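You operate a simulated robot arm through the tools that you are given. There is no shell and no other tool.

You run a simulated robot arm. Do the job below in one go: nothing can be reset, and whatever is moved stays where it is left.

## Task
Top up the sand socket, unclamp the prop, stand it in the sand.
Fine: sand up to the line; the scoop goes back. Set down upright: joint scoop.

It is judged by the outcome, as a careful person would: the job done as asked, and still so three seconds after it is handed in. It fails if anything else is knocked over, pushed out of place, dropped, spilled or broken.

## Robot
A 7-joint arm with a two-finger parallel gripper, fixed in place. Base frame: the origin is on the floor under the middle of its stand, x ahead of it, y to its left, z up; the work surface is at about z = 0.8. Lengths are in m, angles in rad, forces in N, time in s.
It reaches about 1.524 m from its shoulder. Its first joint turns from -2.601 to 2.601 rad. Payload 3.5 kg.
The TCP is the grasp point between the finger pads, 0.023 m short of the fingertips. In the tool frame z runs along the fingers and y along their closing line. The gripper opens to 0.094 m. The fingers are 0.038 m wide and 0.01 m thick; the gripper's body (0.054 by 0.096 m) begins 0.039 m behind the TCP.
Orientation is that of the tool frame in the base frame, as a unit quaternion [w, x, y, z]. With the fingers straight down and closing along the base's y, the tool's x points along the base's -x, its y along +y and its z along -z.

## Interface
- The arm moves only by the tool move_arm. Its argument "rows" is a list of rows, each a list of 3 entries, a list of its own where there are three numbers: the shift along the tool's x, y, z in units of 300 mm (1.0 is 300 mm), then the turn, a rotation vector about the tool's x, y, z in units of 60 degrees (1.0 is 60 degrees), then the opening, from 0 (shut) to 1 (fully open). In form: [[[tx, ty, tz], [rx, ry, rz], claw], ...]. A call has 1 to 20 rows; each row is the pose to reach, as a shift and turn from the pose commanded when the call began, along the tool's axes at that moment. A call with a number of a shift or a turn outside -1 to 1 is refused whole. A row lasts 0.2 s, in which the tool goes at most 0.05 m and 0.15 rad; a call with a longer step from one row to the next is refused whole, and so is a gripper value outside its range. Where a pose cannot be reached the arm comes as near as it can. A force on the tool above 40 N (or 10 N above the force at the start of the call, whichever is more), or a blocked arm, ends the call early, and 0.2 s more pass. Each finger travels about 0.153 m/s and halts on what it meets, pressing with about 21 N; the grip force reading is that of the motor and also rises with nothing between the fingers. The clock runs only during rows and for 0.2 s after the last one: add rows that repeat a pose to give the fingers time. The reply holds the time, the measured pose of the TCP, the force on the tool along the base axes, the opening and the grip force, in the units named above and with some noise, with the torque about the TCP (base axes, N m) and any sound that the robot's microphone picked up.
- Cameras (640 x 400 px; columns grow to the right, rows downward): "scene" is fixed at [0.0493, 0.6566, 1.4204]; the picture's right is [0.26, -0.96, 0.00], its down [-0.70, -0.19, -0.69] and it looks along [0.67, 0.18, -0.72] (base axes); focal length 286 px, centre (320, 200). "wrist" rides on the gripper at [0.086, 0.016, -0.075] in the tool frame; the picture's right is [-0.18, 0.98, 0.00], its down [-0.58, -0.11, -0.81] and it looks along [-0.79, -0.15, 0.59] (tool axes); focal length 243 px, centre (320, 200). There is no depth. A picture from a camera that has moved, and an enlarged one, comes with that camera's place and axes in the base frame and with its lens. The place of the scene camera against the robot may be out by one fixed shift of up to 0.012 m in any direction.
- capture(camera): a new picture of that camera. No time passes.
- inspect(camera, box): a new picture of the part [left, top, right, bottom] of that camera's present view, enlarged. No time passes.
- hand_in(): hands the job in; it is judged then, once.

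Nothing tells you positions but the pictures and the camera data. Unless the task says otherwise, let go and move clear before handing in.

The tools are called after "Request:" as name(argument=value, ...) on one line, values as JSON. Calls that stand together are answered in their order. move_arm: Moves the arm, as the interface text tells. Its arguments: {"type":"object","properties":{"rows":{"type":"array"}},"required":["rows"]} The other tools are called the same way: capture (camera) takes a picture; inspect (camera, box) takes an enlarged picture of a part of a camera's view; hand_in () hands the job in.

At the start:

```text
time: 0.0
ee_pos: [0.5572, 0.706, 1.1594]
ee_rot: [0.001, -0.001, 1.0, 0.0]
force: [0.9, 0.4, 0.5]
torque: [0.02, 0.03, 0.0]
grip_width: 0.0939
grip_force: 0.1
```

scene: 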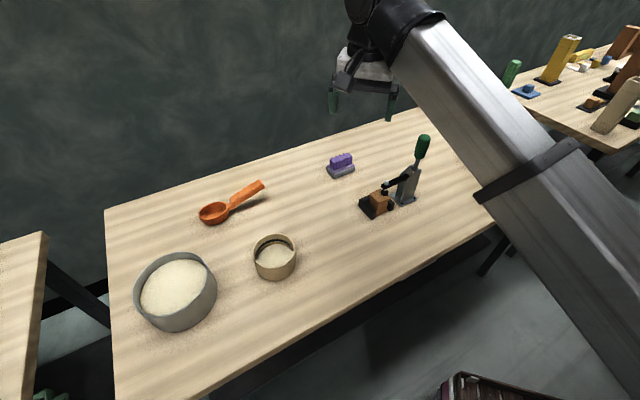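
wrist: 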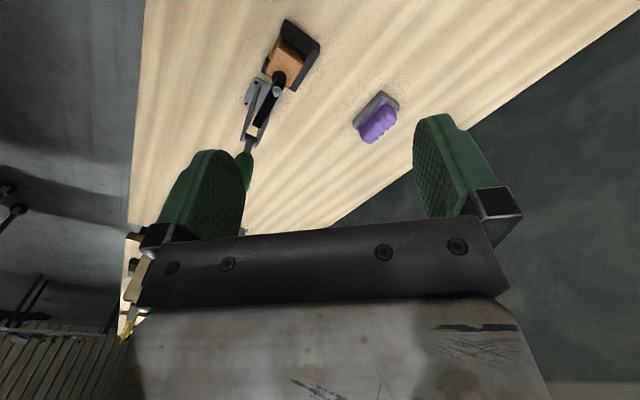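

I see a table with a big sand bowl, a smaller cup with a line (the sand socket), an orange scoop, a purple block, and a toggle clamp holding a wooden prop. I'll look closer before moving anything.

Request:
inspect(camera="scene", box=[120, 160, 320, 340])

Request:
inspect(camera="scene", box=[310, 120, 450, 230])

Request:
inspect(camera="scene", box=[490, 20, 640, 150])

Request:
inspect(camera="wrist", box=[200, 0, 440, 200])

Request:
inspect(camera="scene", box=[240, 220, 310, 290])

Request:
inspect(camera="scene", box=[180, 160, 290, 240])

```text
2.22 times, centred on (220, 250) of scene
camera zoom: at [0.0493, 0.6566, 1.4204], right [0.26, -0.96, 0.0], down [-0.7, -0.19, -0.69], along [0.67, 0.18, -0.72], focal length 635 px, centre (542, 89)
```

zoom: 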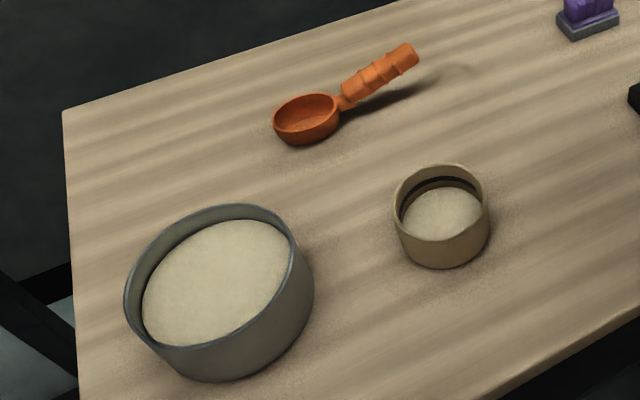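

```text
3.64 times, centred on (380, 175) of scene
camera zoom: at [0.0493, 0.6566, 1.4204], right [0.26, -0.96, 0.0], down [-0.7, -0.19, -0.69], along [0.67, 0.18, -0.72], focal length 1039 px, centre (102, 291)
```

zoom: 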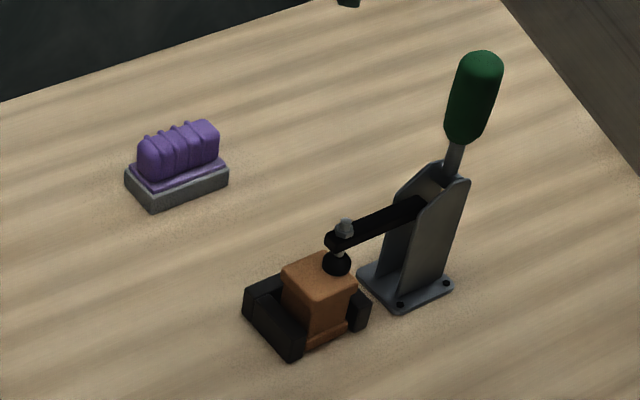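

```text
3.08 times, centred on (565, 85) of scene
camera zoom: at [0.0493, 0.6566, 1.4204], right [0.26, -0.96, 0.0], down [-0.7, -0.19, -0.69], along [0.67, 0.18, -0.72], focal length 879 px, centre (-434, 554)
```

zoom: 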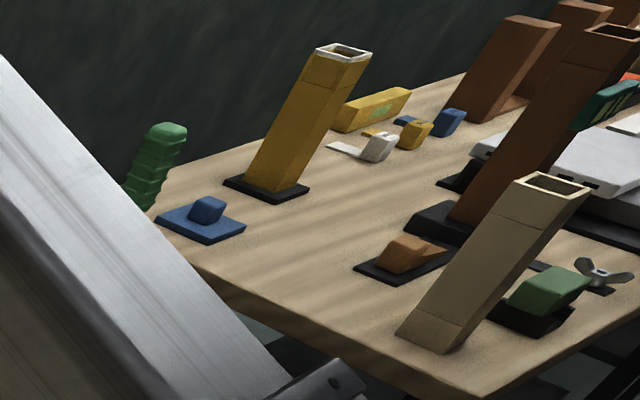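

```text
2.00 times, centred on (320, 100) of wrist
camera zoom: at [0.4688, 0.7224, 1.2349], right [0.18, 0.98, 0.0], down [0.58, -0.11, 0.81], along [0.79, -0.15, -0.59], focal length 485 px, centre (320, 400)
```

zoom: 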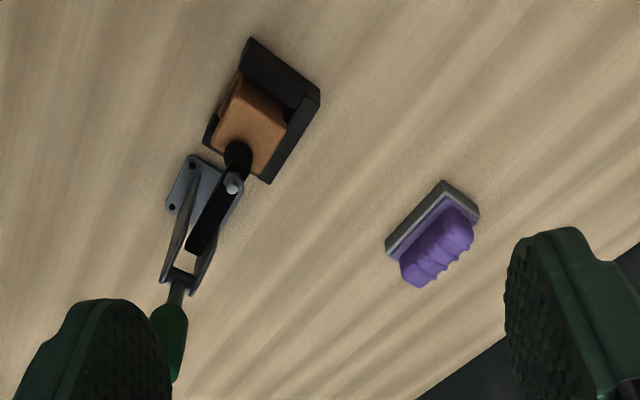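

```text
5.71 times, centred on (275, 255) of scene
camera zoom: at [0.0493, 0.6566, 1.4204], right [0.26, -0.96, 0.0], down [-0.7, -0.19, -0.69], along [0.67, 0.18, -0.72], focal length 1632 px, centre (577, -114)
```

zoom: 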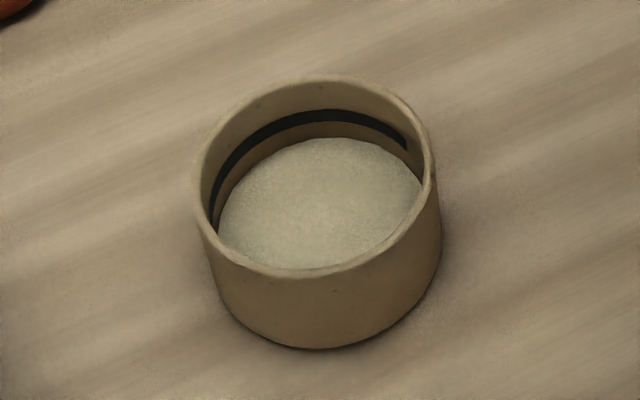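

```text
5.00 times, centred on (235, 200) of scene
camera zoom: at [0.0493, 0.6566, 1.4204], right [0.26, -0.96, 0.0], down [-0.7, -0.19, -0.69], along [0.67, 0.18, -0.72], focal length 1428 px, centre (745, 200)
```

zoom: 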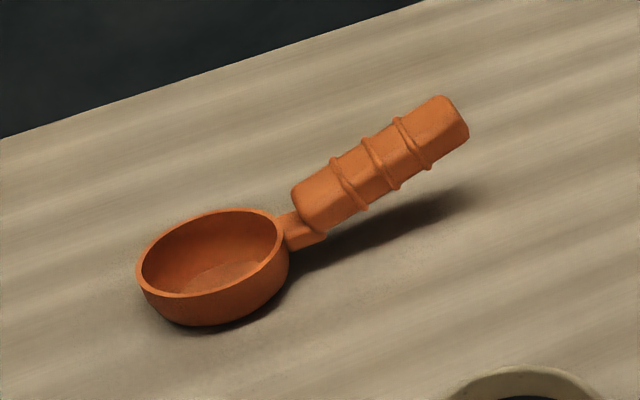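

The cup (sand socket) is near (0.39, 0.86), the sand bowl near (0.25, 1.03), the scoop's bowl near (0.48, 1.08) with its handle pointing to about (0.6, 0.98), and the clamped prop near (0.63, 0.64). I'll move the arm high above the table to look at the scoop, cup and bowl with the wrist camera.

Request:
move_arm(rows=[[[0.08, 0.11, 0], [0, 0, 0], 1], [[0.16, 0.22, 0], [0, 0, 0], 1], [[0.24, 0.33, 0], [0, 0, 0], 1], [[0.32, 0.44, 0], [0, 0, 0], 1], [[0.4, 0.55, 0], [0, 0, 0], 1], [[0.48, 0.66, 0], [0, 0, 0], 1], [[0.56, 0.77, 0], [0, 0, 0], 1], [[0.6, 0.85, 0], [0, 0, 0], 1]])

```text
time: 1.8
ee_pos: [0.3767, 0.9594, 1.1581]
ee_rot: [0.001, 0.0, 1.0, 0.0]
force: [0.9, -0.2, 0.2]
torque: [-0.01, 0.03, 0.07]
grip_width: 0.0941
grip_force: 0.0
```

The arm is above the cup area now; I'll take a look with both cameras.

Request:
capture(camera="wrist")

Request:
capture(camera="scene")

```text
taken
camera wrist: at [0.2883, 0.9761, 1.2336], right [0.18, 0.98, 0.0], down [0.58, -0.11, 0.81], along [0.79, -0.15, -0.59], focal length 243 px, centre (320, 200)
```

wrist: 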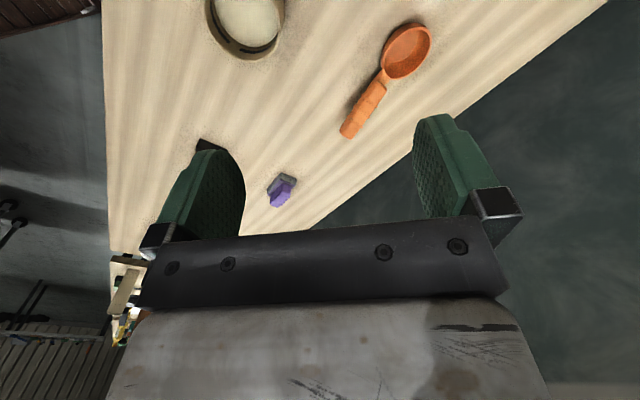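

```text
taken
```

scene: 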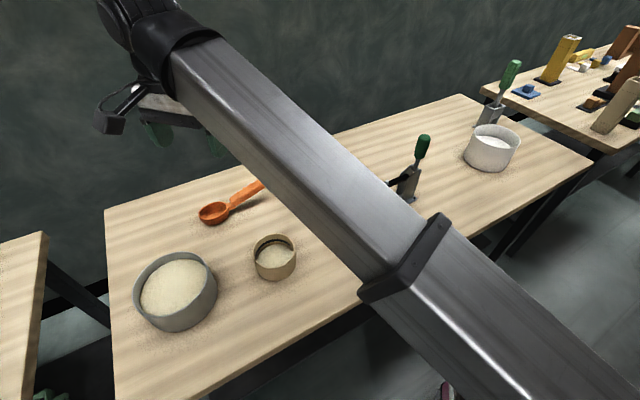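

There is also a white cup at the far right end of the table that the arm was hiding. I'll look at it and at the wrist view in more detail.

Request:
inspect(camera="scene", box=[450, 50, 560, 190])

Request:
inspect(camera="wrist", box=[200, 0, 440, 150])

```text
2.86 times, centred on (505, 120) of scene
camera zoom: at [0.0493, 0.6566, 1.4204], right [0.26, -0.96, 0.0], down [-0.7, -0.19, -0.69], along [0.67, 0.18, -0.72], focal length 816 px, centre (-209, 429)
```

zoom: 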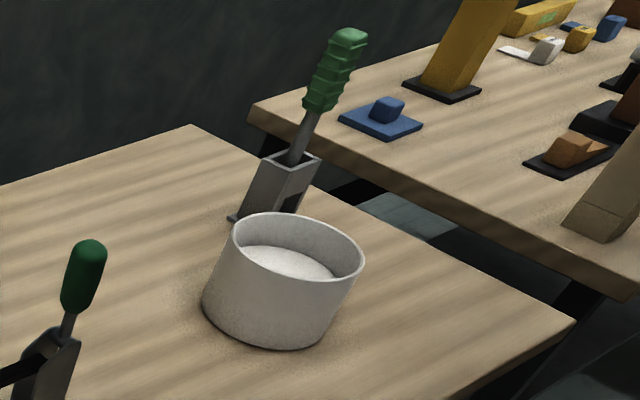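

```text
2.67 times, centred on (320, 75) of wrist
camera zoom: at [0.2883, 0.9761, 1.2336], right [0.18, 0.98, 0.0], down [0.58, -0.11, 0.81], along [0.79, -0.15, -0.59], focal length 647 px, centre (320, 533)
```

zoom: 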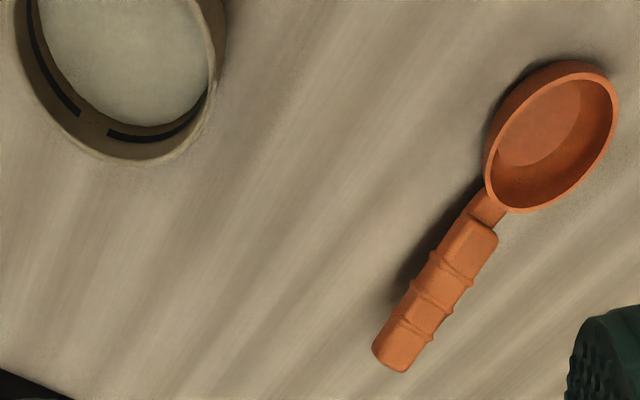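

The scoop bowl centre works out to about (0.48, 1.08) and the handle end to about (0.59, 0.97, 0.855). The white pot holds something else and stays untouched. Next I'll look at the sand bowl and cup from closer.

Request:
move_arm(rows=[[[0.15, 0.05, 0], [0, 0, 0], 1], [[0.3, 0.1, 0], [0, 0, 0], 1], [[0.45, 0.15, 0], [0, 0, 0], 1], [[0.6, 0.2, 0.03], [0, 0, 0], 1], [[0.66, 0.25, 0.06], [0, 0, 0], 1]])

Request:
capture(camera="wrist")

Request:
inspect(camera="wrist", box=[160, 0, 480, 160])

```text
time: 3.0
ee_pos: [0.1805, 1.0371, 1.1425]
ee_rot: [0.001, 0.0, 1.0, 0.0]
force: [-0.5, 0.4, -0.4]
torque: [-0.02, 0.01, -0.02]
grip_width: 0.0941
grip_force: 0.0
```

```text
taken
camera wrist: at [0.0921, 1.0527, 1.2174], right [0.18, 0.98, 0.0], down [0.58, -0.11, 0.81], along [0.79, -0.15, -0.59], focal length 243 px, centre (320, 200)
```

wrist: 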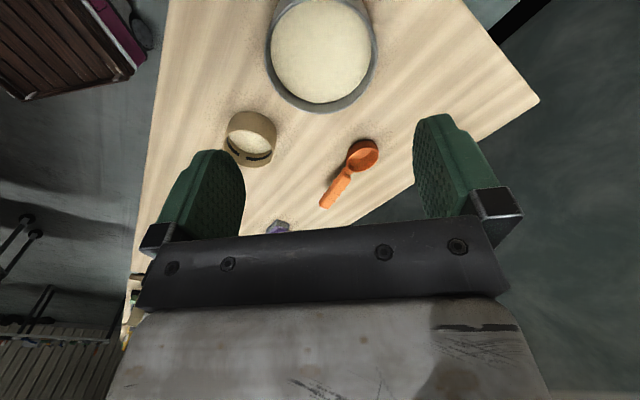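

```text
2.00 times, centred on (320, 80) of wrist
camera zoom: at [0.0921, 1.0527, 1.2174], right [0.18, 0.98, 0.0], down [0.58, -0.11, 0.81], along [0.79, -0.15, -0.59], focal length 485 px, centre (320, 440)
```

zoom: 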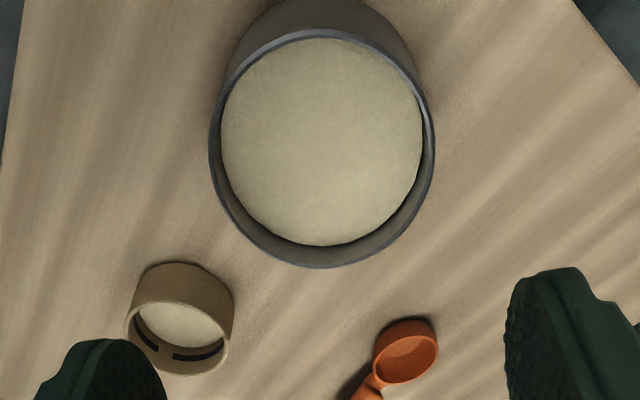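

The sand bowl's rim centre comes to about (0.250, 1.025, 0.87) with a radius of 0.076 m and sand at about 0.844. Next I'll go lower over the cup to read its line and sand level.

Request:
move_arm(rows=[[[-0.0836, -0.0824, 0.075], [0, 0, 0], 1], [[-0.167, -0.165, 0.15], [0, 0, 0], 1], [[-0.251, -0.247, 0.225], [0, 0, 0], 1], [[-0.334, -0.33, 0.3], [0, 0, 0], 1], [[-0.418, -0.412, 0.375], [0, 0, 0], 1], [[-0.501, -0.495, 0.45], [0, 0, 0], 1], [[-0.585, -0.577, 0.525], [0, 0, 0], 1]])

Request:
capture(camera="wrist")

Request:
inspect(camera="wrist", box=[230, 20, 410, 180])

Request:
capture(camera="scene")

```text
time: 4.6
ee_pos: [0.353, 0.8626, 0.9855]
ee_rot: [0.001, -0.001, 1.0, 0.0]
force: [-0.6, 0.2, -0.4]
torque: [-0.02, 0.01, -0.01]
grip_width: 0.0938
grip_force: 0.1
```

```text
taken
camera wrist: at [0.2649, 0.8792, 1.0599], right [0.18, 0.98, 0.0], down [0.58, -0.11, 0.81], along [0.79, -0.15, -0.59], focal length 243 px, centre (320, 200)
```

wrist: 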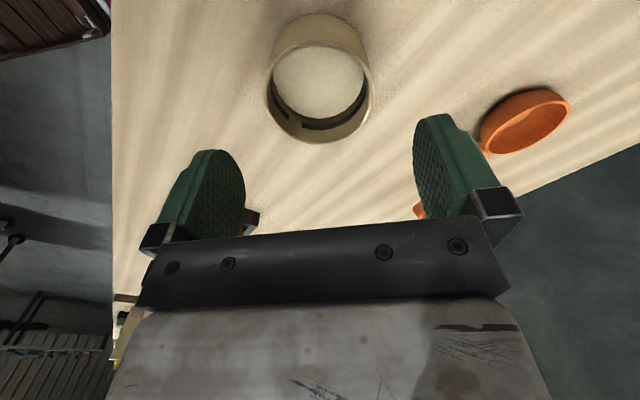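

```text
2.50 times, centred on (320, 100) of wrist
camera zoom: at [0.2649, 0.8792, 1.0599], right [0.18, 0.98, 0.0], down [0.58, -0.11, 0.81], along [0.79, -0.15, -0.59], focal length 606 px, centre (320, 450)
```

zoom: 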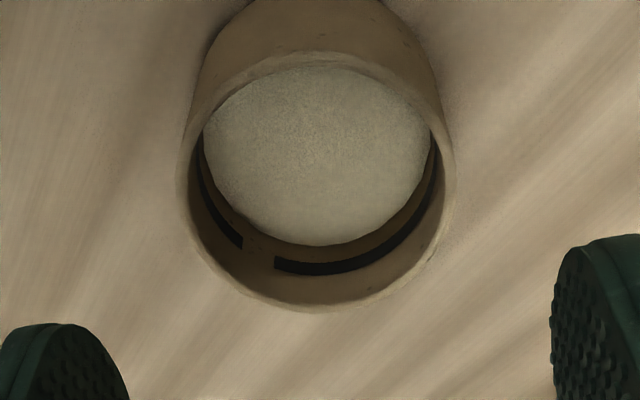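

```text
taken
```

scene: 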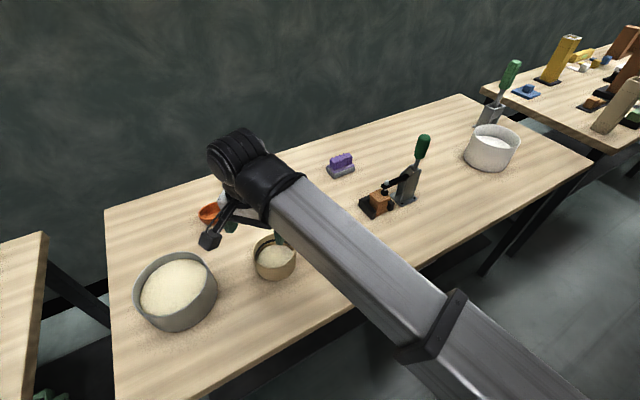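

The cup's rim centre is about (0.391, 0.8545, 0.853), its sand sits at about 0.815, and the dark line spans roughly 0.826–0.836. Now I'll turn the wrist for a side view of the scoop before grasping it.

Request:
move_arm(rows=[[[-0.053, 0.072, 0.02], [0, 0, -0.134], 1], [[-0.105, 0.143, 0.04], [0, 0, -0.267], 1], [[-0.158, 0.215, 0.06], [0, 0, -0.4], 1], [[-0.21, 0.286, 0.08], [0, 0, -0.534], 1], [[-0.263, 0.358, 0.1], [0, 0, -0.668], 1], [[-0.263, 0.358, 0.1], [0, 0, -0.668], 1]])

Request:
capture(camera="wrist")

Request:
inspect(camera="wrist", box=[200, 60, 460, 240])

```text
time: 6.0
ee_pos: [0.4332, 0.97, 0.9548]
ee_rot: [0.001, -0.345, 0.938, 0.0]
force: [-0.9, 0.7, -0.1]
torque: [-0.01, -0.03, 0.01]
grip_width: 0.0939
grip_force: 0.0
```

```text
taken
camera wrist: at [0.3544, 0.9265, 1.0288], right [-0.49, 0.87, 0.0], down [0.51, 0.29, 0.81], along [0.7, 0.4, -0.59], focal length 243 px, centre (320, 200)
```

wrist: 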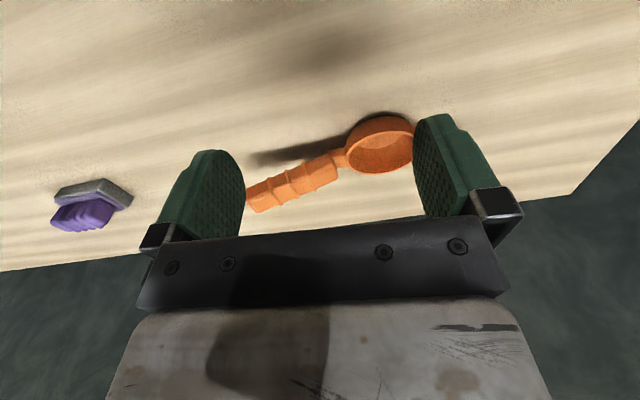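

```text
2.22 times, centred on (330, 150) of wrist
camera zoom: at [0.3544, 0.9265, 1.0288], right [-0.49, 0.87, 0.0], down [0.51, 0.29, 0.81], along [0.7, 0.4, -0.59], focal length 539 px, centre (298, 311)
```

zoom: 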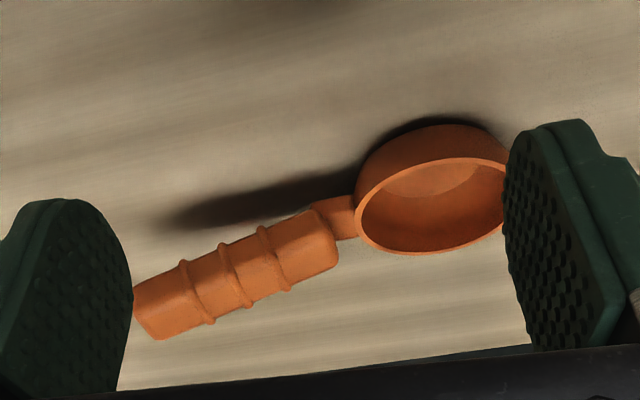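

The scoop's bowl centre is at about (0.479, 1.077, 0.831), and its handle runs from (0.518, 1.037, 0.84) up to (0.595, 0.970, 0.86). I'll turn the gripper so the fingers straddle the handle and hover above its middle.

Request:
move_arm(rows=[[[-0.055, -0.023, 0], [0, 0, 0.143], 1], [[-0.11, -0.047, 0], [0, 0, 0.286], 1], [[-0.165, -0.07, 0], [0, 0, 0.429], 1], [[-0.22, -0.093, 0], [0, 0, 0.572], 1], [[-0.275, -0.117, 0], [0, 0, 0.715], 1], [[-0.33, -0.14, 0], [0, 0, 0.858], 1], [[-0.385, -0.163, 0], [0, 0, 1.0], 1]])

Request:
move_arm(rows=[[[0, 0, 0], [0, 0, 0.124], 1], [[0, 0, 0], [0, 0, 0.248], 1], [[0, 0, 0], [0, 0, 0.372], 1], [[0, 0, 0], [0, 0, 0.372], 1]])

Request:
capture(camera="wrist")

Request:
capture(camera="scene")

```text
time: 7.6
ee_pos: [0.5528, 1.0083, 0.9549]
ee_rot: [0.0, 0.174, 0.985, 0.0]
force: [-0.2, 0.3, 0.0]
torque: [0.02, 0.02, 0.02]
grip_width: 0.0936
grip_force: 0.1
```

```text
time: 8.6
ee_pos: [0.5527, 1.0081, 0.9548]
ee_rot: [0.0, 0.361, 0.933, 0.0]
force: [1.0, 0.1, 0.2]
torque: [-0.01, -0.01, 0.0]
grip_width: 0.094
grip_force: 0.0
```

```text
taken
camera wrist: at [0.4977, 1.0782, 1.0298], right [0.8, 0.6, 0.0], down [0.36, -0.47, 0.81], along [0.49, -0.64, -0.59], focal length 243 px, centre (320, 200)
```

wrist: 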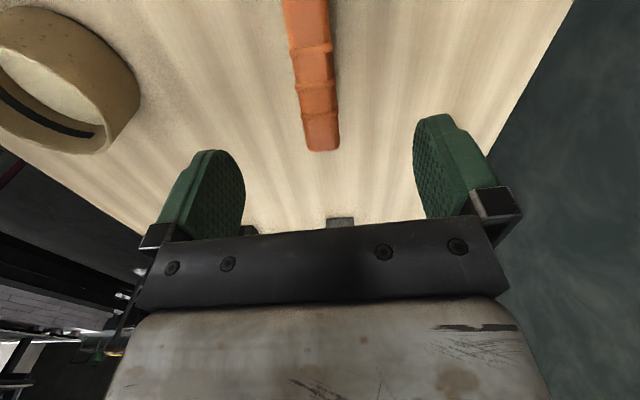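

```text
taken
```

scene: 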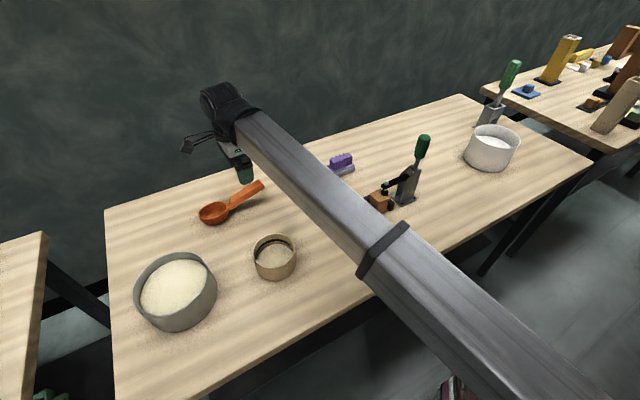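

The handle sits a few millimetres and about 3° off from the gripper's centre line. I'll correct that, come down a little and check again.

Request:
move_arm(rows=[[[0, -0.016, 0.06], [0, 0, 0.055], 1], [[0, -0.016, 0.13], [0, 0, 0.055], 1], [[0, -0.016, 0.13], [0, 0, 0.055], 1]])

Request:
capture(camera="wrist")

Request:
inspect(camera="scene", box=[180, 120, 300, 230])

```text
time: 9.4
ee_pos: [0.5497, 1.0039, 0.916]
ee_rot: [0.0, 0.387, 0.922, 0.001]
force: [-0.4, 0.2, 0.1]
torque: [-0.01, 0.0, 0.02]
grip_width: 0.0941
grip_force: 0.0
```

```text
taken
camera wrist: at [0.499, 1.0766, 0.9909], right [0.83, 0.56, 0.0], down [0.33, -0.49, 0.81], along [0.45, -0.67, -0.59], focal length 243 px, centre (320, 200)
```

wrist: 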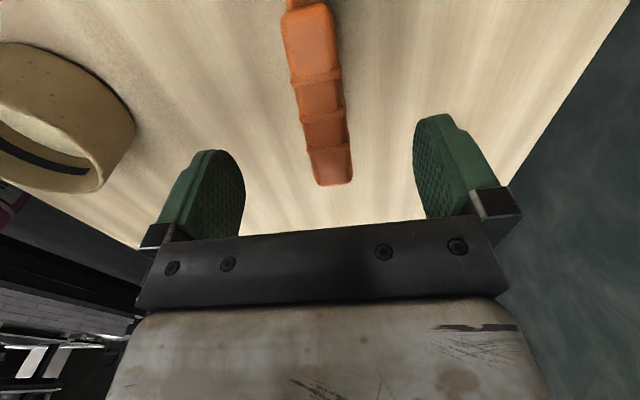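

```text
3.64 times, centred on (240, 175) of scene
camera zoom: at [0.0493, 0.6566, 1.4204], right [0.26, -0.96, 0.0], down [-0.7, -0.19, -0.69], along [0.67, 0.18, -0.72], focal length 1039 px, centre (611, 291)
```

zoom: 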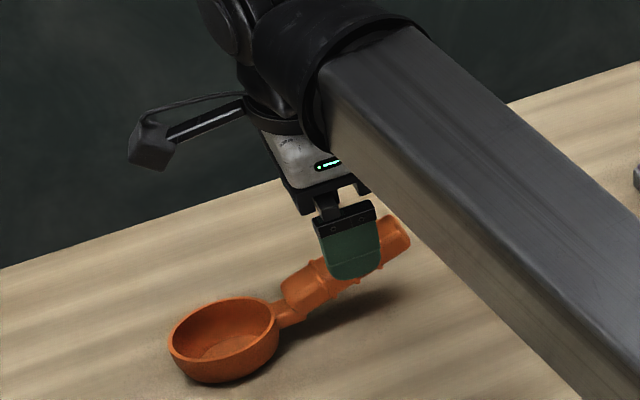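

The handle now lies on the gripper's centre line, with the grasp point near its middle at z ≈ 0.85. I'll descend straight down and close the fingers.

Request:
move_arm(rows=[[[0, 0.004, 0.08], [0, 0, 0], 1], [[0, 0.004, 0.16], [0, 0, 0], 1], [[0, 0.004, 0.227], [0, 0, 0], 1], [[0, 0.004, 0.227], [0, 0, 0], 1]])

Request:
inspect(camera="wrist", box=[160, 60, 500, 250])

Request:
inspect(camera="scene", box=[180, 120, 300, 230])

```text
time: 10.4
ee_pos: [0.5512, 1.0044, 0.848]
ee_rot: [0.0, 0.387, 0.922, 0.001]
force: [-0.2, 0.5, 0.4]
torque: [0.01, 0.03, -0.02]
grip_width: 0.0939
grip_force: 0.0
```

```text
1.88 times, centred on (330, 155) of wrist
camera zoom: at [0.5001, 1.0779, 0.9229], right [0.83, 0.56, 0.0], down [0.33, -0.49, 0.81], along [0.45, -0.67, -0.59], focal length 457 px, centre (301, 285)
```

zoom: 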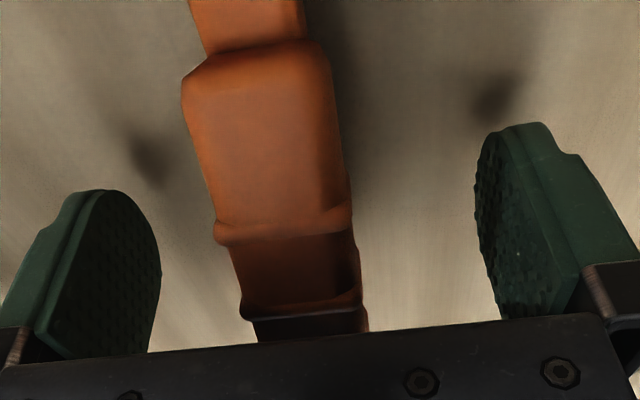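

```text
3.64 times, centred on (240, 175) of scene
camera zoom: at [0.0493, 0.6566, 1.4204], right [0.26, -0.96, 0.0], down [-0.7, -0.19, -0.69], along [0.67, 0.18, -0.72], focal length 1039 px, centre (611, 291)
```

zoom: 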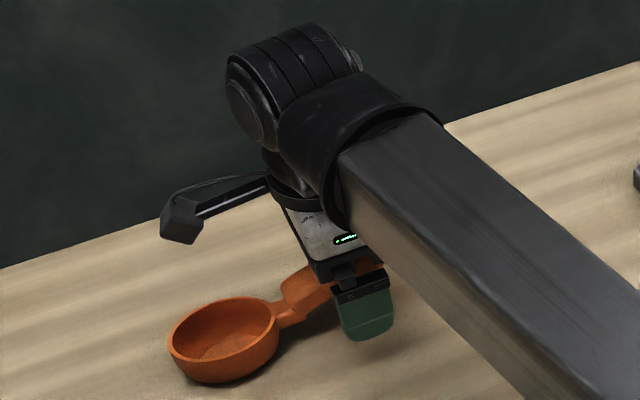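

The handle is well between the fingers. I'll close the gripper on it.

Request:
move_arm(rows=[[[0, 0, 0], [0, 0, 0], 0.5], [[0, 0, 0], [0, 0, 0], 0.3], [[0, 0, 0], [0, 0, 0], 0.1], [[0, 0, 0], [0, 0, 0], 0], [[0, 0, 0], [0, 0, 0], 0], [[0, 0, 0], [0, 0, 0], 0]])

Request:
inspect(camera="wrist", box=[160, 60, 500, 250])

Request:
inspect(camera="scene", box=[180, 120, 300, 230])

```text
time: 11.8
ee_pos: [0.551, 1.0062, 0.8477]
ee_rot: [0.0, 0.387, 0.922, 0.001]
force: [-0.5, -0.8, -0.6]
torque: [-0.02, 0.0, 0.1]
grip_width: 0.0279
grip_force: 21.0
```

```text
1.88 times, centred on (330, 155) of wrist
camera zoom: at [0.5001, 1.0779, 0.9231], right [0.83, 0.56, 0.0], down [0.33, -0.49, 0.81], along [0.45, -0.67, -0.59], focal length 457 px, centre (301, 285)
```

zoom: 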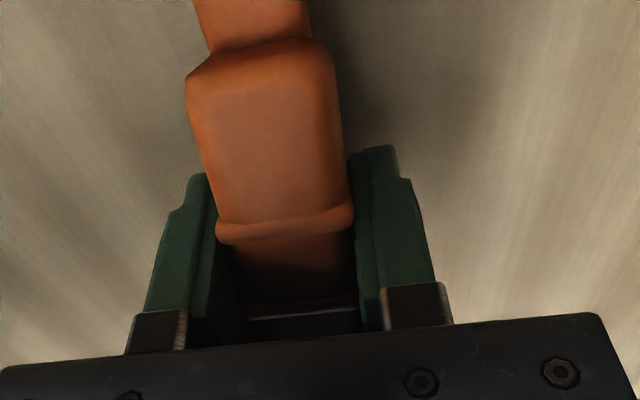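

```text
3.64 times, centred on (240, 175) of scene
camera zoom: at [0.0493, 0.6566, 1.4204], right [0.26, -0.96, 0.0], down [-0.7, -0.19, -0.69], along [0.67, 0.18, -0.72], focal length 1039 px, centre (611, 291)
```

zoom: 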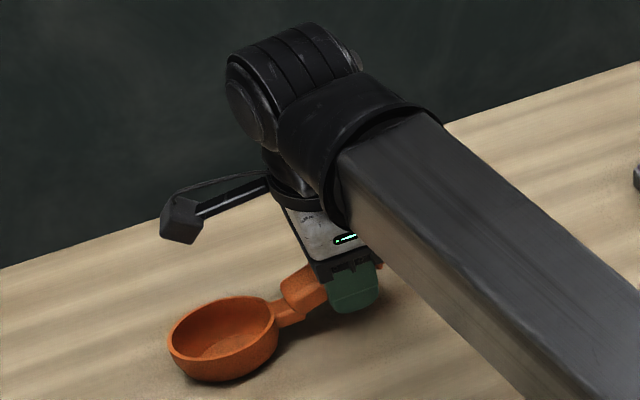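

The scoop is gripped (width 0.028 m, 21 N) at TCP (0.551, 1.005, 0.848), which I'll use again to put it back. Now I'll lift it and check that it hangs level.

Request:
move_arm(rows=[[[0, 0, -0.07], [0, 0, 0], 0], [[0, 0, -0.17], [0, 0, 0], 0], [[0, 0, -0.27], [0, 0, 0], 0], [[0, 0, -0.37], [0, 0, 0], 0], [[0, 0, -0.43], [0, 0, 0], 0], [[0, 0, -0.43], [0, 0, 0], 0]])

Request:
inspect(camera="scene", box=[150, 60, 310, 220])

Request:
capture(camera="wrist")

```text
time: 13.2
ee_pos: [0.5501, 1.0059, 0.9763]
ee_rot: [0.0, 0.386, 0.922, 0.0]
force: [1.1, -0.6, -0.8]
torque: [-0.08, -0.07, -0.01]
grip_width: 0.0278
grip_force: 21.1
```

```text
2.50 times, centred on (230, 140) of scene
camera zoom: at [0.0493, 0.6566, 1.4204], right [0.26, -0.96, 0.0], down [-0.7, -0.19, -0.69], along [0.67, 0.18, -0.72], focal length 714 px, centre (545, 350)
```

zoom: 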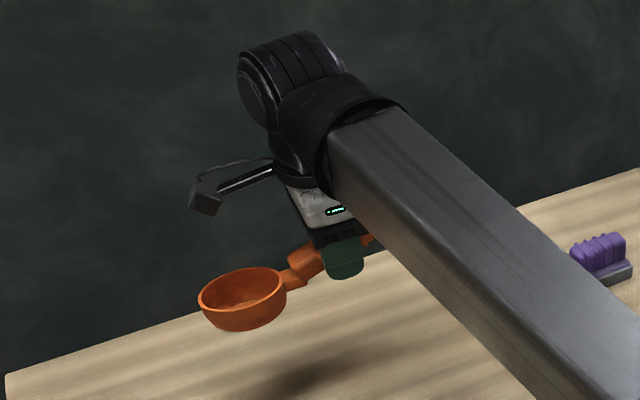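

```text
taken
camera wrist: at [0.4989, 1.0785, 1.0508], right [0.83, 0.56, 0.0], down [0.33, -0.49, 0.81], along [0.45, -0.67, -0.59], focal length 243 px, centre (320, 200)
```

wrist: 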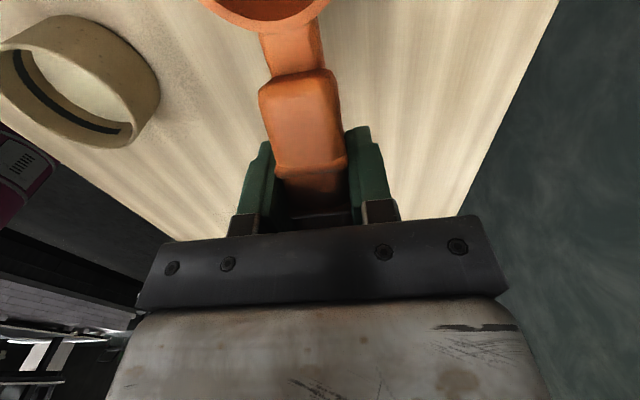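

The scoop lifted cleanly. I'll compare the grip view with the earlier one to see whether it sagged.

Request:
inspect(camera="wrist", box=[160, 60, 500, 250])

Request:
inspect(camera="scene", box=[190, 110, 250, 150])

Request:
inspect(camera="wrist", box=[180, 0, 400, 130])

```text
1.88 times, centred on (330, 155) of wrist
camera zoom: at [0.4989, 1.0785, 1.0508], right [0.83, 0.56, 0.0], down [0.33, -0.49, 0.81], along [0.45, -0.67, -0.59], focal length 457 px, centre (301, 285)
```

zoom: 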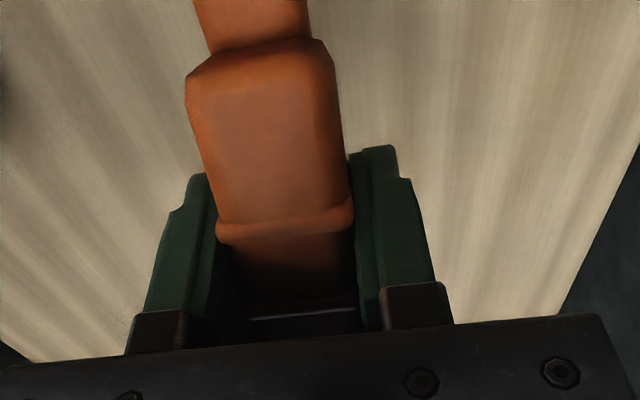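

```text
10.00 times, centred on (220, 130) of scene
camera zoom: at [0.0493, 0.6566, 1.4204], right [0.26, -0.96, 0.0], down [-0.7, -0.19, -0.69], along [0.67, 0.18, -0.72], focal length 2857 px, centre (1320, 900)
```

zoom: 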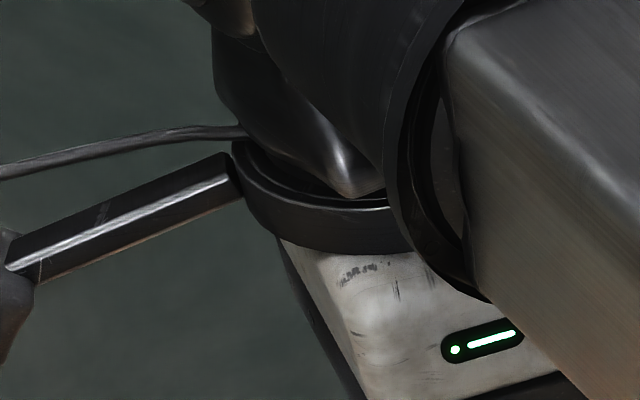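

```text
2.91 times, centred on (290, 65) of wrist
camera zoom: at [0.4989, 1.0785, 1.0508], right [0.83, 0.56, 0.0], down [0.33, -0.49, 0.81], along [0.45, -0.67, -0.59], focal length 706 px, centre (407, 593)
```

zoom: 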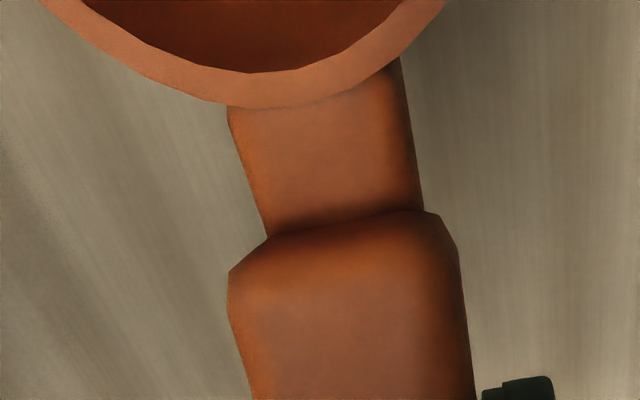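

The scoop held its angle exactly. In tool terms its bowl centre is about 0.100 m ahead of the grasp point and 0.017 m lower. I'll carry it level to above the sand bowl.

Request:
move_arm(rows=[[[0.04, -0.066, 0], [0, 0, 0], 0], [[0.11, -0.176, 0], [0, 0, 0], 0], [[0.18, -0.286, 0], [0, 0, 0], 0], [[0.25, -0.396, 0], [0, 0, 0], 0], [[0.32, -0.51, 0], [0, 0, 0], 0], [[0.38, -0.605, 0], [0, 0, 0], 0], [[0.414, -0.659, 0], [0, 0, 0], 0], [[0.414, -0.659, 0], [0, 0, 0], 0]])

Request:
capture(camera="scene")

Request:
capture(camera="wrist")

```text
time: 15.0
ee_pos: [0.322, 0.9557, 0.9773]
ee_rot: [0.001, 0.387, 0.922, 0.0]
force: [0.1, -0.4, -0.7]
torque: [-0.05, -0.06, 0.04]
grip_width: 0.0274
grip_force: 20.9
```

```text
taken
```

scene: 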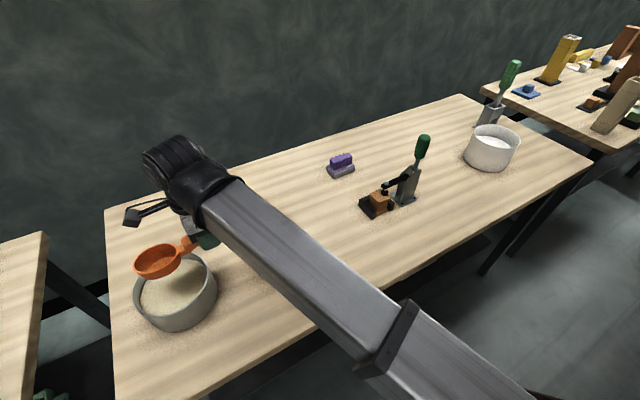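

```text
taken
camera wrist: at [0.2707, 1.0271, 1.0512], right [0.83, 0.56, 0.0], down [0.33, -0.49, 0.81], along [0.45, -0.67, -0.59], focal length 243 px, centre (320, 200)
```

wrist: 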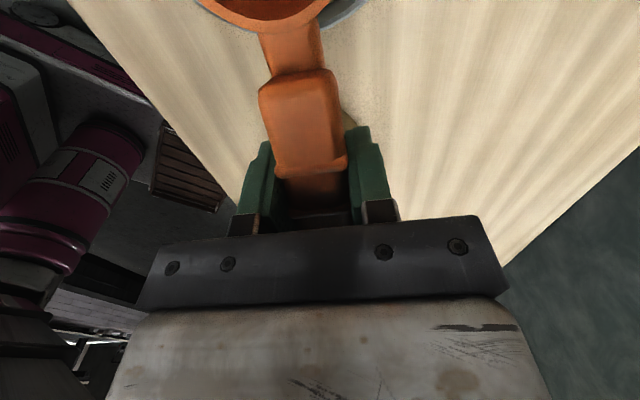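

The scoop hangs over the sand bowl and the scene view is clear. I'll zoom in to check its alignment with the bowl.

Request:
inspect(camera="scene", box=[110, 210, 250, 340])

Request:
inspect(camera="wrist", box=[180, 0, 400, 130])

```text
3.08 times, centred on (180, 275) of scene
camera zoom: at [0.0493, 0.6566, 1.4204], right [0.26, -0.96, 0.0], down [-0.7, -0.19, -0.69], along [0.67, 0.18, -0.72], focal length 879 px, centre (751, -31)
```

zoom: 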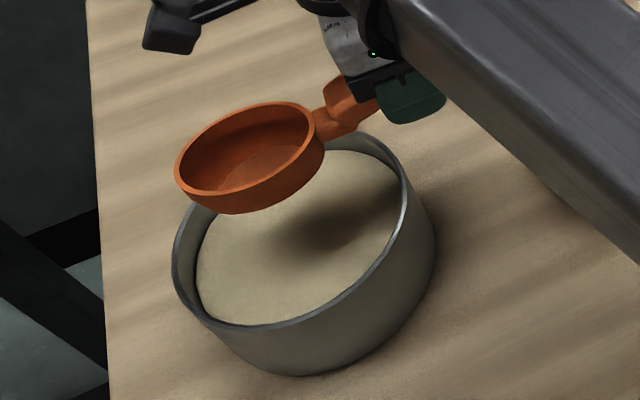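

```text
2.91 times, centred on (290, 65) of wrist
camera zoom: at [0.2707, 1.0271, 1.0512], right [0.83, 0.56, 0.0], down [0.33, -0.49, 0.81], along [0.45, -0.67, -0.59], focal length 706 px, centre (407, 593)
```

zoom: 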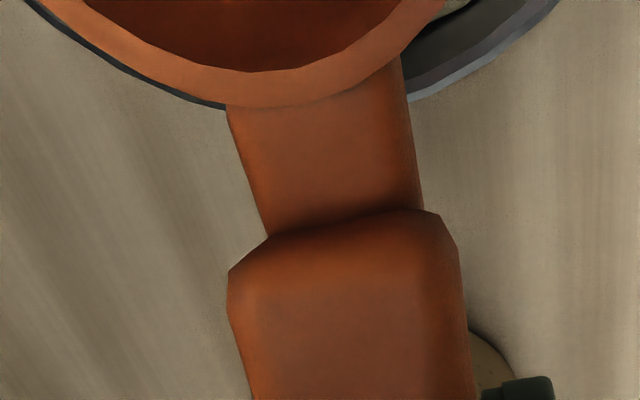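

The circle fit shows the scoop bowl is centred over the sand bowl to within about 2 mm. Next I'll pitch the scoop nose-down 40° in the air to confirm the arm can hold that pose.

Request:
move_arm(rows=[[[0.012, 0, -0.003], [0, -0.12, 0], 0], [[0.024, 0, -0.006], [0, -0.24, 0], 0], [[0.036, 0, -0.009], [0, -0.36, 0], 0], [[0.048, 0, -0.012], [0, -0.48, 0], 0], [[0.058, 0, -0.015], [0, -0.58, 0], 0], [[0.064, 0, -0.017], [0, -0.667, 0], 0], [[0.064, 0, -0.017], [0, -0.667, 0], 0]])

Request:
inspect(camera="scene", box=[100, 150, 300, 340])

Request:
capture(camera="wrist")

```text
time: 16.6
ee_pos: [0.3163, 0.9682, 0.9741]
ee_rot: [0.317, 0.361, 0.868, -0.123]
force: [-0.4, 0.6, -1.9]
torque: [-0.07, -0.04, 0.01]
grip_width: 0.0276
grip_force: 20.7
out of reach, approached as far as the arm can: row 6, 7
```

```text
2.11 times, centred on (200, 245) of scene
camera zoom: at [0.0493, 0.6566, 1.4204], right [0.26, -0.96, 0.0], down [-0.7, -0.19, -0.69], along [0.67, 0.18, -0.72], focal length 601 px, centre (573, 105)
```

zoom: 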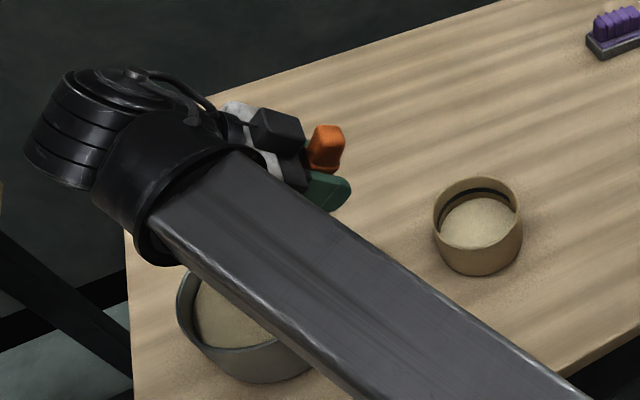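

```text
taken
camera wrist: at [0.2439, 1.0601, 0.9764], right [0.79, 0.6, 0.13], down [-0.14, -0.04, 0.99], along [0.6, -0.8, 0.05], focal length 243 px, centre (320, 200)
```

wrist: 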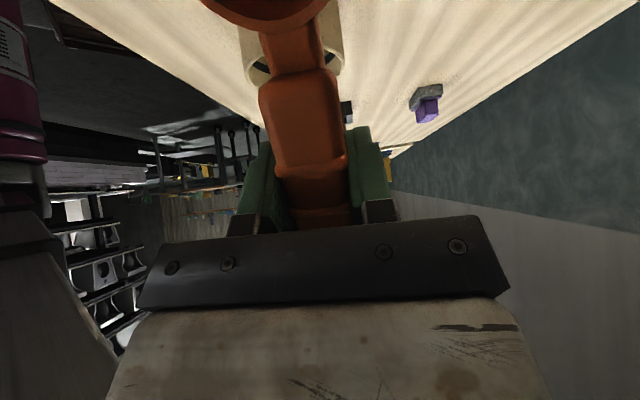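

The arm runs out of reach pitching in this direction, so I'll level the scoop again and turn it so its nose points back toward the robot. That way the hand tilts naturally toward the base.

Request:
move_arm(rows=[[[-0.0064, 0, 0.009], [0, 0.12, 0], 0], [[-0.0128, 0, 0.018], [0, 0.24, 0], 0], [[-0.0193, 0, 0.027], [0, 0.36, 0], 0], [[-0.0257, 0, 0.036], [0, 0.48, 0], 0], [[-0.032, 0, 0.045], [0, 0.59, 0], 0], [[-0.0386, 0, 0.0541], [0, 0.667, 0], 0], [[-0.0386, 0, 0.0541], [0, 0.667, 0], 0]])

Request:
inspect(camera="wrist", box=[180, 0, 400, 130])

```text
time: 18.2
ee_pos: [0.3291, 0.954, 0.9687]
ee_rot: [0.0, 0.387, 0.922, 0.001]
force: [0.4, 0.4, -0.7]
torque: [-0.08, -0.05, 0.02]
grip_width: 0.028
grip_force: 21.2
```

```text
2.91 times, centred on (290, 65) of wrist
camera zoom: at [0.2785, 1.0274, 1.0437], right [0.83, 0.56, 0.0], down [0.33, -0.49, 0.81], along [0.45, -0.67, -0.59], focal length 706 px, centre (407, 593)
```

zoom: 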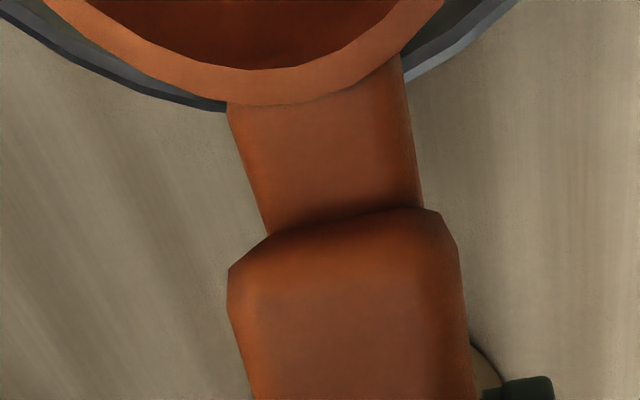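

The scoop is level again and the grip has not changed. I'll turn it in two steps while moving the hand to the far side of the sand bowl.

Request:
move_arm(rows=[[[0.032, 0.017, -0.0125], [0, 0, -0.125], 0], [[0.064, 0.033, -0.025], [0, 0, -0.25], 0], [[0.097, 0.05, -0.0375], [0, 0, -0.375], 0], [[0.129, 0.067, -0.05], [0, 0, -0.5], 0], [[0.161, 0.084, -0.0625], [0, 0, -0.625], 0], [[0.193, 0.1, -0.075], [0, 0, -0.75], 0], [[0.226, 0.117, -0.0875], [0, 0, -0.875], 0], [[0.258, 0.134, -0.1], [0, 0, -1.0], 0]])

Request:
move_arm(rows=[[[0.002, 0.036, 0], [0, 0, -0.12], 0], [[0.003, 0.073, 0], [0, 0, -0.24], 0], [[0.005, 0.109, 0], [0, 0, -0.36], 0], [[0.0065, 0.146, 0], [0, 0, -0.48], 0], [[0.008, 0.182, 0], [0, 0, -0.6], 0], [[0.01, 0.218, 0], [0, 0, -0.72], 0], [[0.012, 0.255, 0], [0, 0, -0.84], 0], [[0.013, 0.291, 0], [0, 0, -0.958], 0], [[0.013, 0.291, 0], [0, 0, -0.958], 0]])

Request:
capture(camera="scene")

Request:
capture(camera="wrist")

```text
time: 20.0
ee_pos: [0.3033, 1.0378, 0.9985]
ee_rot: [0.001, -0.128, 0.992, 0.0]
force: [-0.2, -0.3, -0.9]
torque: [0.03, -0.05, -0.01]
grip_width: 0.028
grip_force: 20.8
```

```text
time: 22.0
ee_pos: [0.2773, 1.1222, 0.9987]
ee_rot: [0.001, -0.589, 0.808, 0.0]
force: [0.1, -0.3, -1.0]
torque: [0.06, -0.05, -0.01]
grip_width: 0.0276
grip_force: 20.8
```

```text
taken
```

scene: 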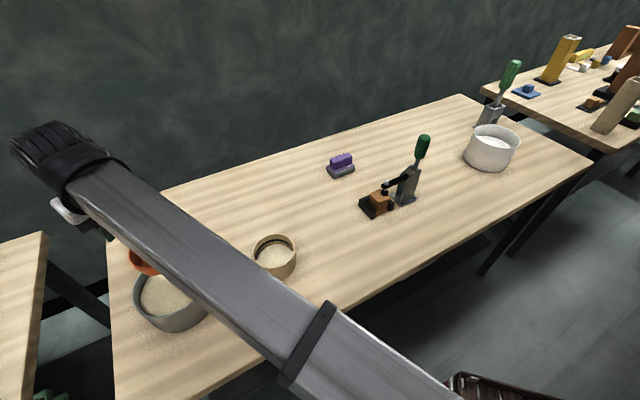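

```text
taken
camera wrist: at [0.2347, 1.0444, 1.0739], right [-0.88, 0.48, 0.0], down [0.28, 0.52, 0.81], along [0.39, 0.71, -0.59], focal length 243 px, centre (320, 200)
```

wrist: 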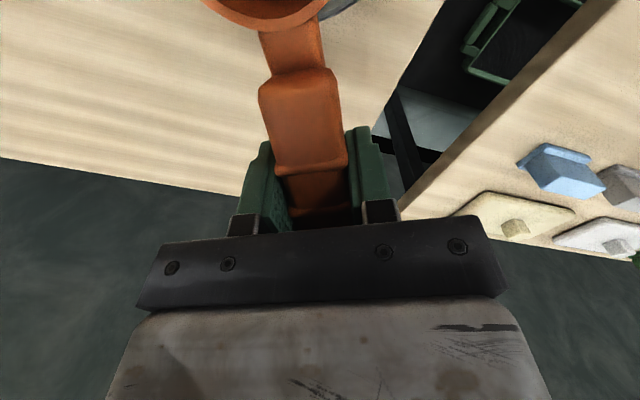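

The scoop now points toward the robot with the hand on the far side of the bowl. I'll test the 40° nose-down pitch here, still above the sand.

Request:
move_arm(rows=[[[0.012, 0, 0.001], [0, -0.12, 0], 0], [[0.024, 0, 0.002], [0, -0.24, 0], 0], [[0.036, 0, 0.003], [0, -0.36, 0], 0], [[0.048, -0.001, 0.004], [0, -0.48, 0], 0], [[0.058, -0.001, 0.005], [0, -0.58, 0], 0], [[0.0676, -0.002, 0.006], [0, -0.667, 0], 0], [[0.0676, -0.002, 0.006], [0, -0.667, 0], 0]])

Request:
inspect(camera="scene", box=[80, 180, 280, 340])

Request:
capture(camera="wrist")

```text
time: 23.6
ee_pos: [0.2728, 1.1032, 0.9952]
ee_rot: [0.278, -0.553, 0.76, 0.201]
force: [0.1, -0.3, -0.8]
torque: [0.04, 0.01, 0.02]
grip_width: 0.0277
grip_force: 20.9
```

```text
2.50 times, centred on (180, 260) of scene
camera zoom: at [0.0493, 0.6566, 1.4204], right [0.26, -0.96, 0.0], down [-0.7, -0.19, -0.69], along [0.67, 0.18, -0.72], focal length 714 px, centre (670, 50)
```

zoom: 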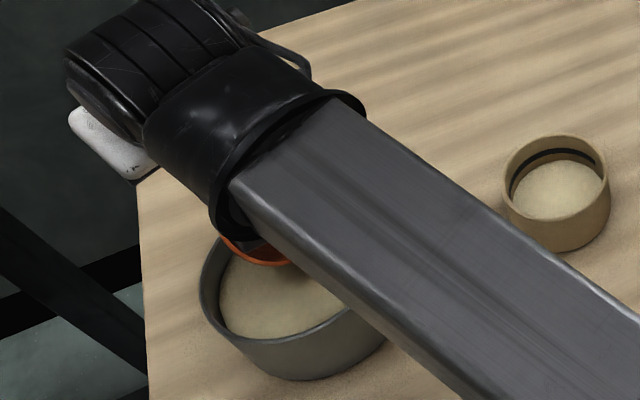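

```text
taken
camera wrist: at [0.2198, 0.9984, 0.9986], right [-0.89, 0.44, 0.12], down [0.08, -0.1, 0.99], along [0.45, 0.89, 0.06], focal length 243 px, centre (320, 200)
```

wrist: 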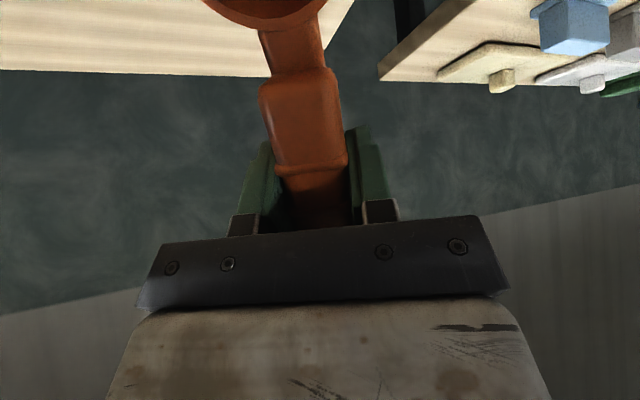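

The pitched pose is reached fully here. I'll plunge the scoop's leading edge about 15 mm into the sand and check the force.

Request:
move_arm(rows=[[[0.03, 0, 0.032], [0, 0, 0], 0], [[0.06, 0, 0.064], [0, 0, 0], 0], [[0.09, 0, 0.095], [0, 0, 0], 0], [[0.118, 0, 0.125], [0, 0, 0], 0], [[0.142, 0, 0.15], [0, 0, 0], 0]])

Request:
inspect(camera="scene", box=[80, 180, 280, 340])

Request:
capture(camera="wrist")

```text
time: 24.8
ee_pos: [0.2701, 1.0993, 0.934]
ee_rot: [0.277, -0.553, 0.76, 0.201]
force: [1.1, 0.7, -1.5]
torque: [0.04, 0.03, -0.02]
grip_width: 0.0276
grip_force: 21.2
```

```text
2.50 times, centred on (180, 260) of scene
camera zoom: at [0.0493, 0.6566, 1.4204], right [0.26, -0.96, 0.0], down [-0.7, -0.19, -0.69], along [0.67, 0.18, -0.72], focal length 714 px, centre (670, 50)
```

zoom: 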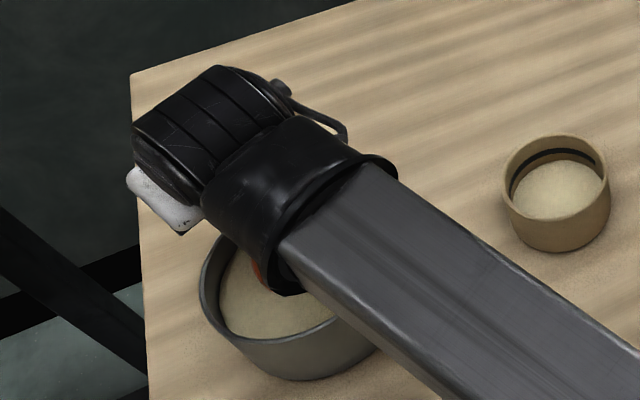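

```text
taken
camera wrist: at [0.2185, 0.9955, 0.9359], right [-0.89, 0.44, 0.12], down [0.08, -0.1, 0.99], along [0.45, 0.89, 0.06], focal length 243 px, centre (320, 200)
```

wrist: 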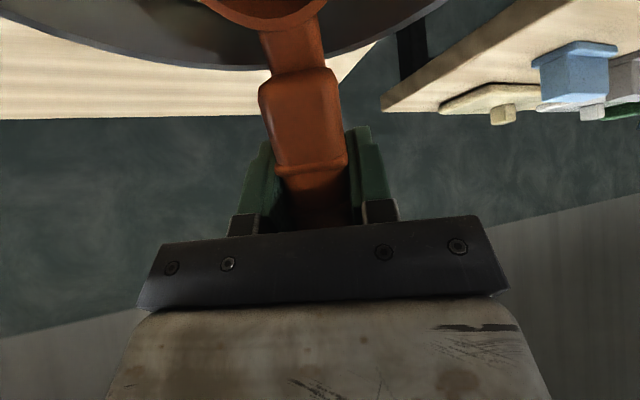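

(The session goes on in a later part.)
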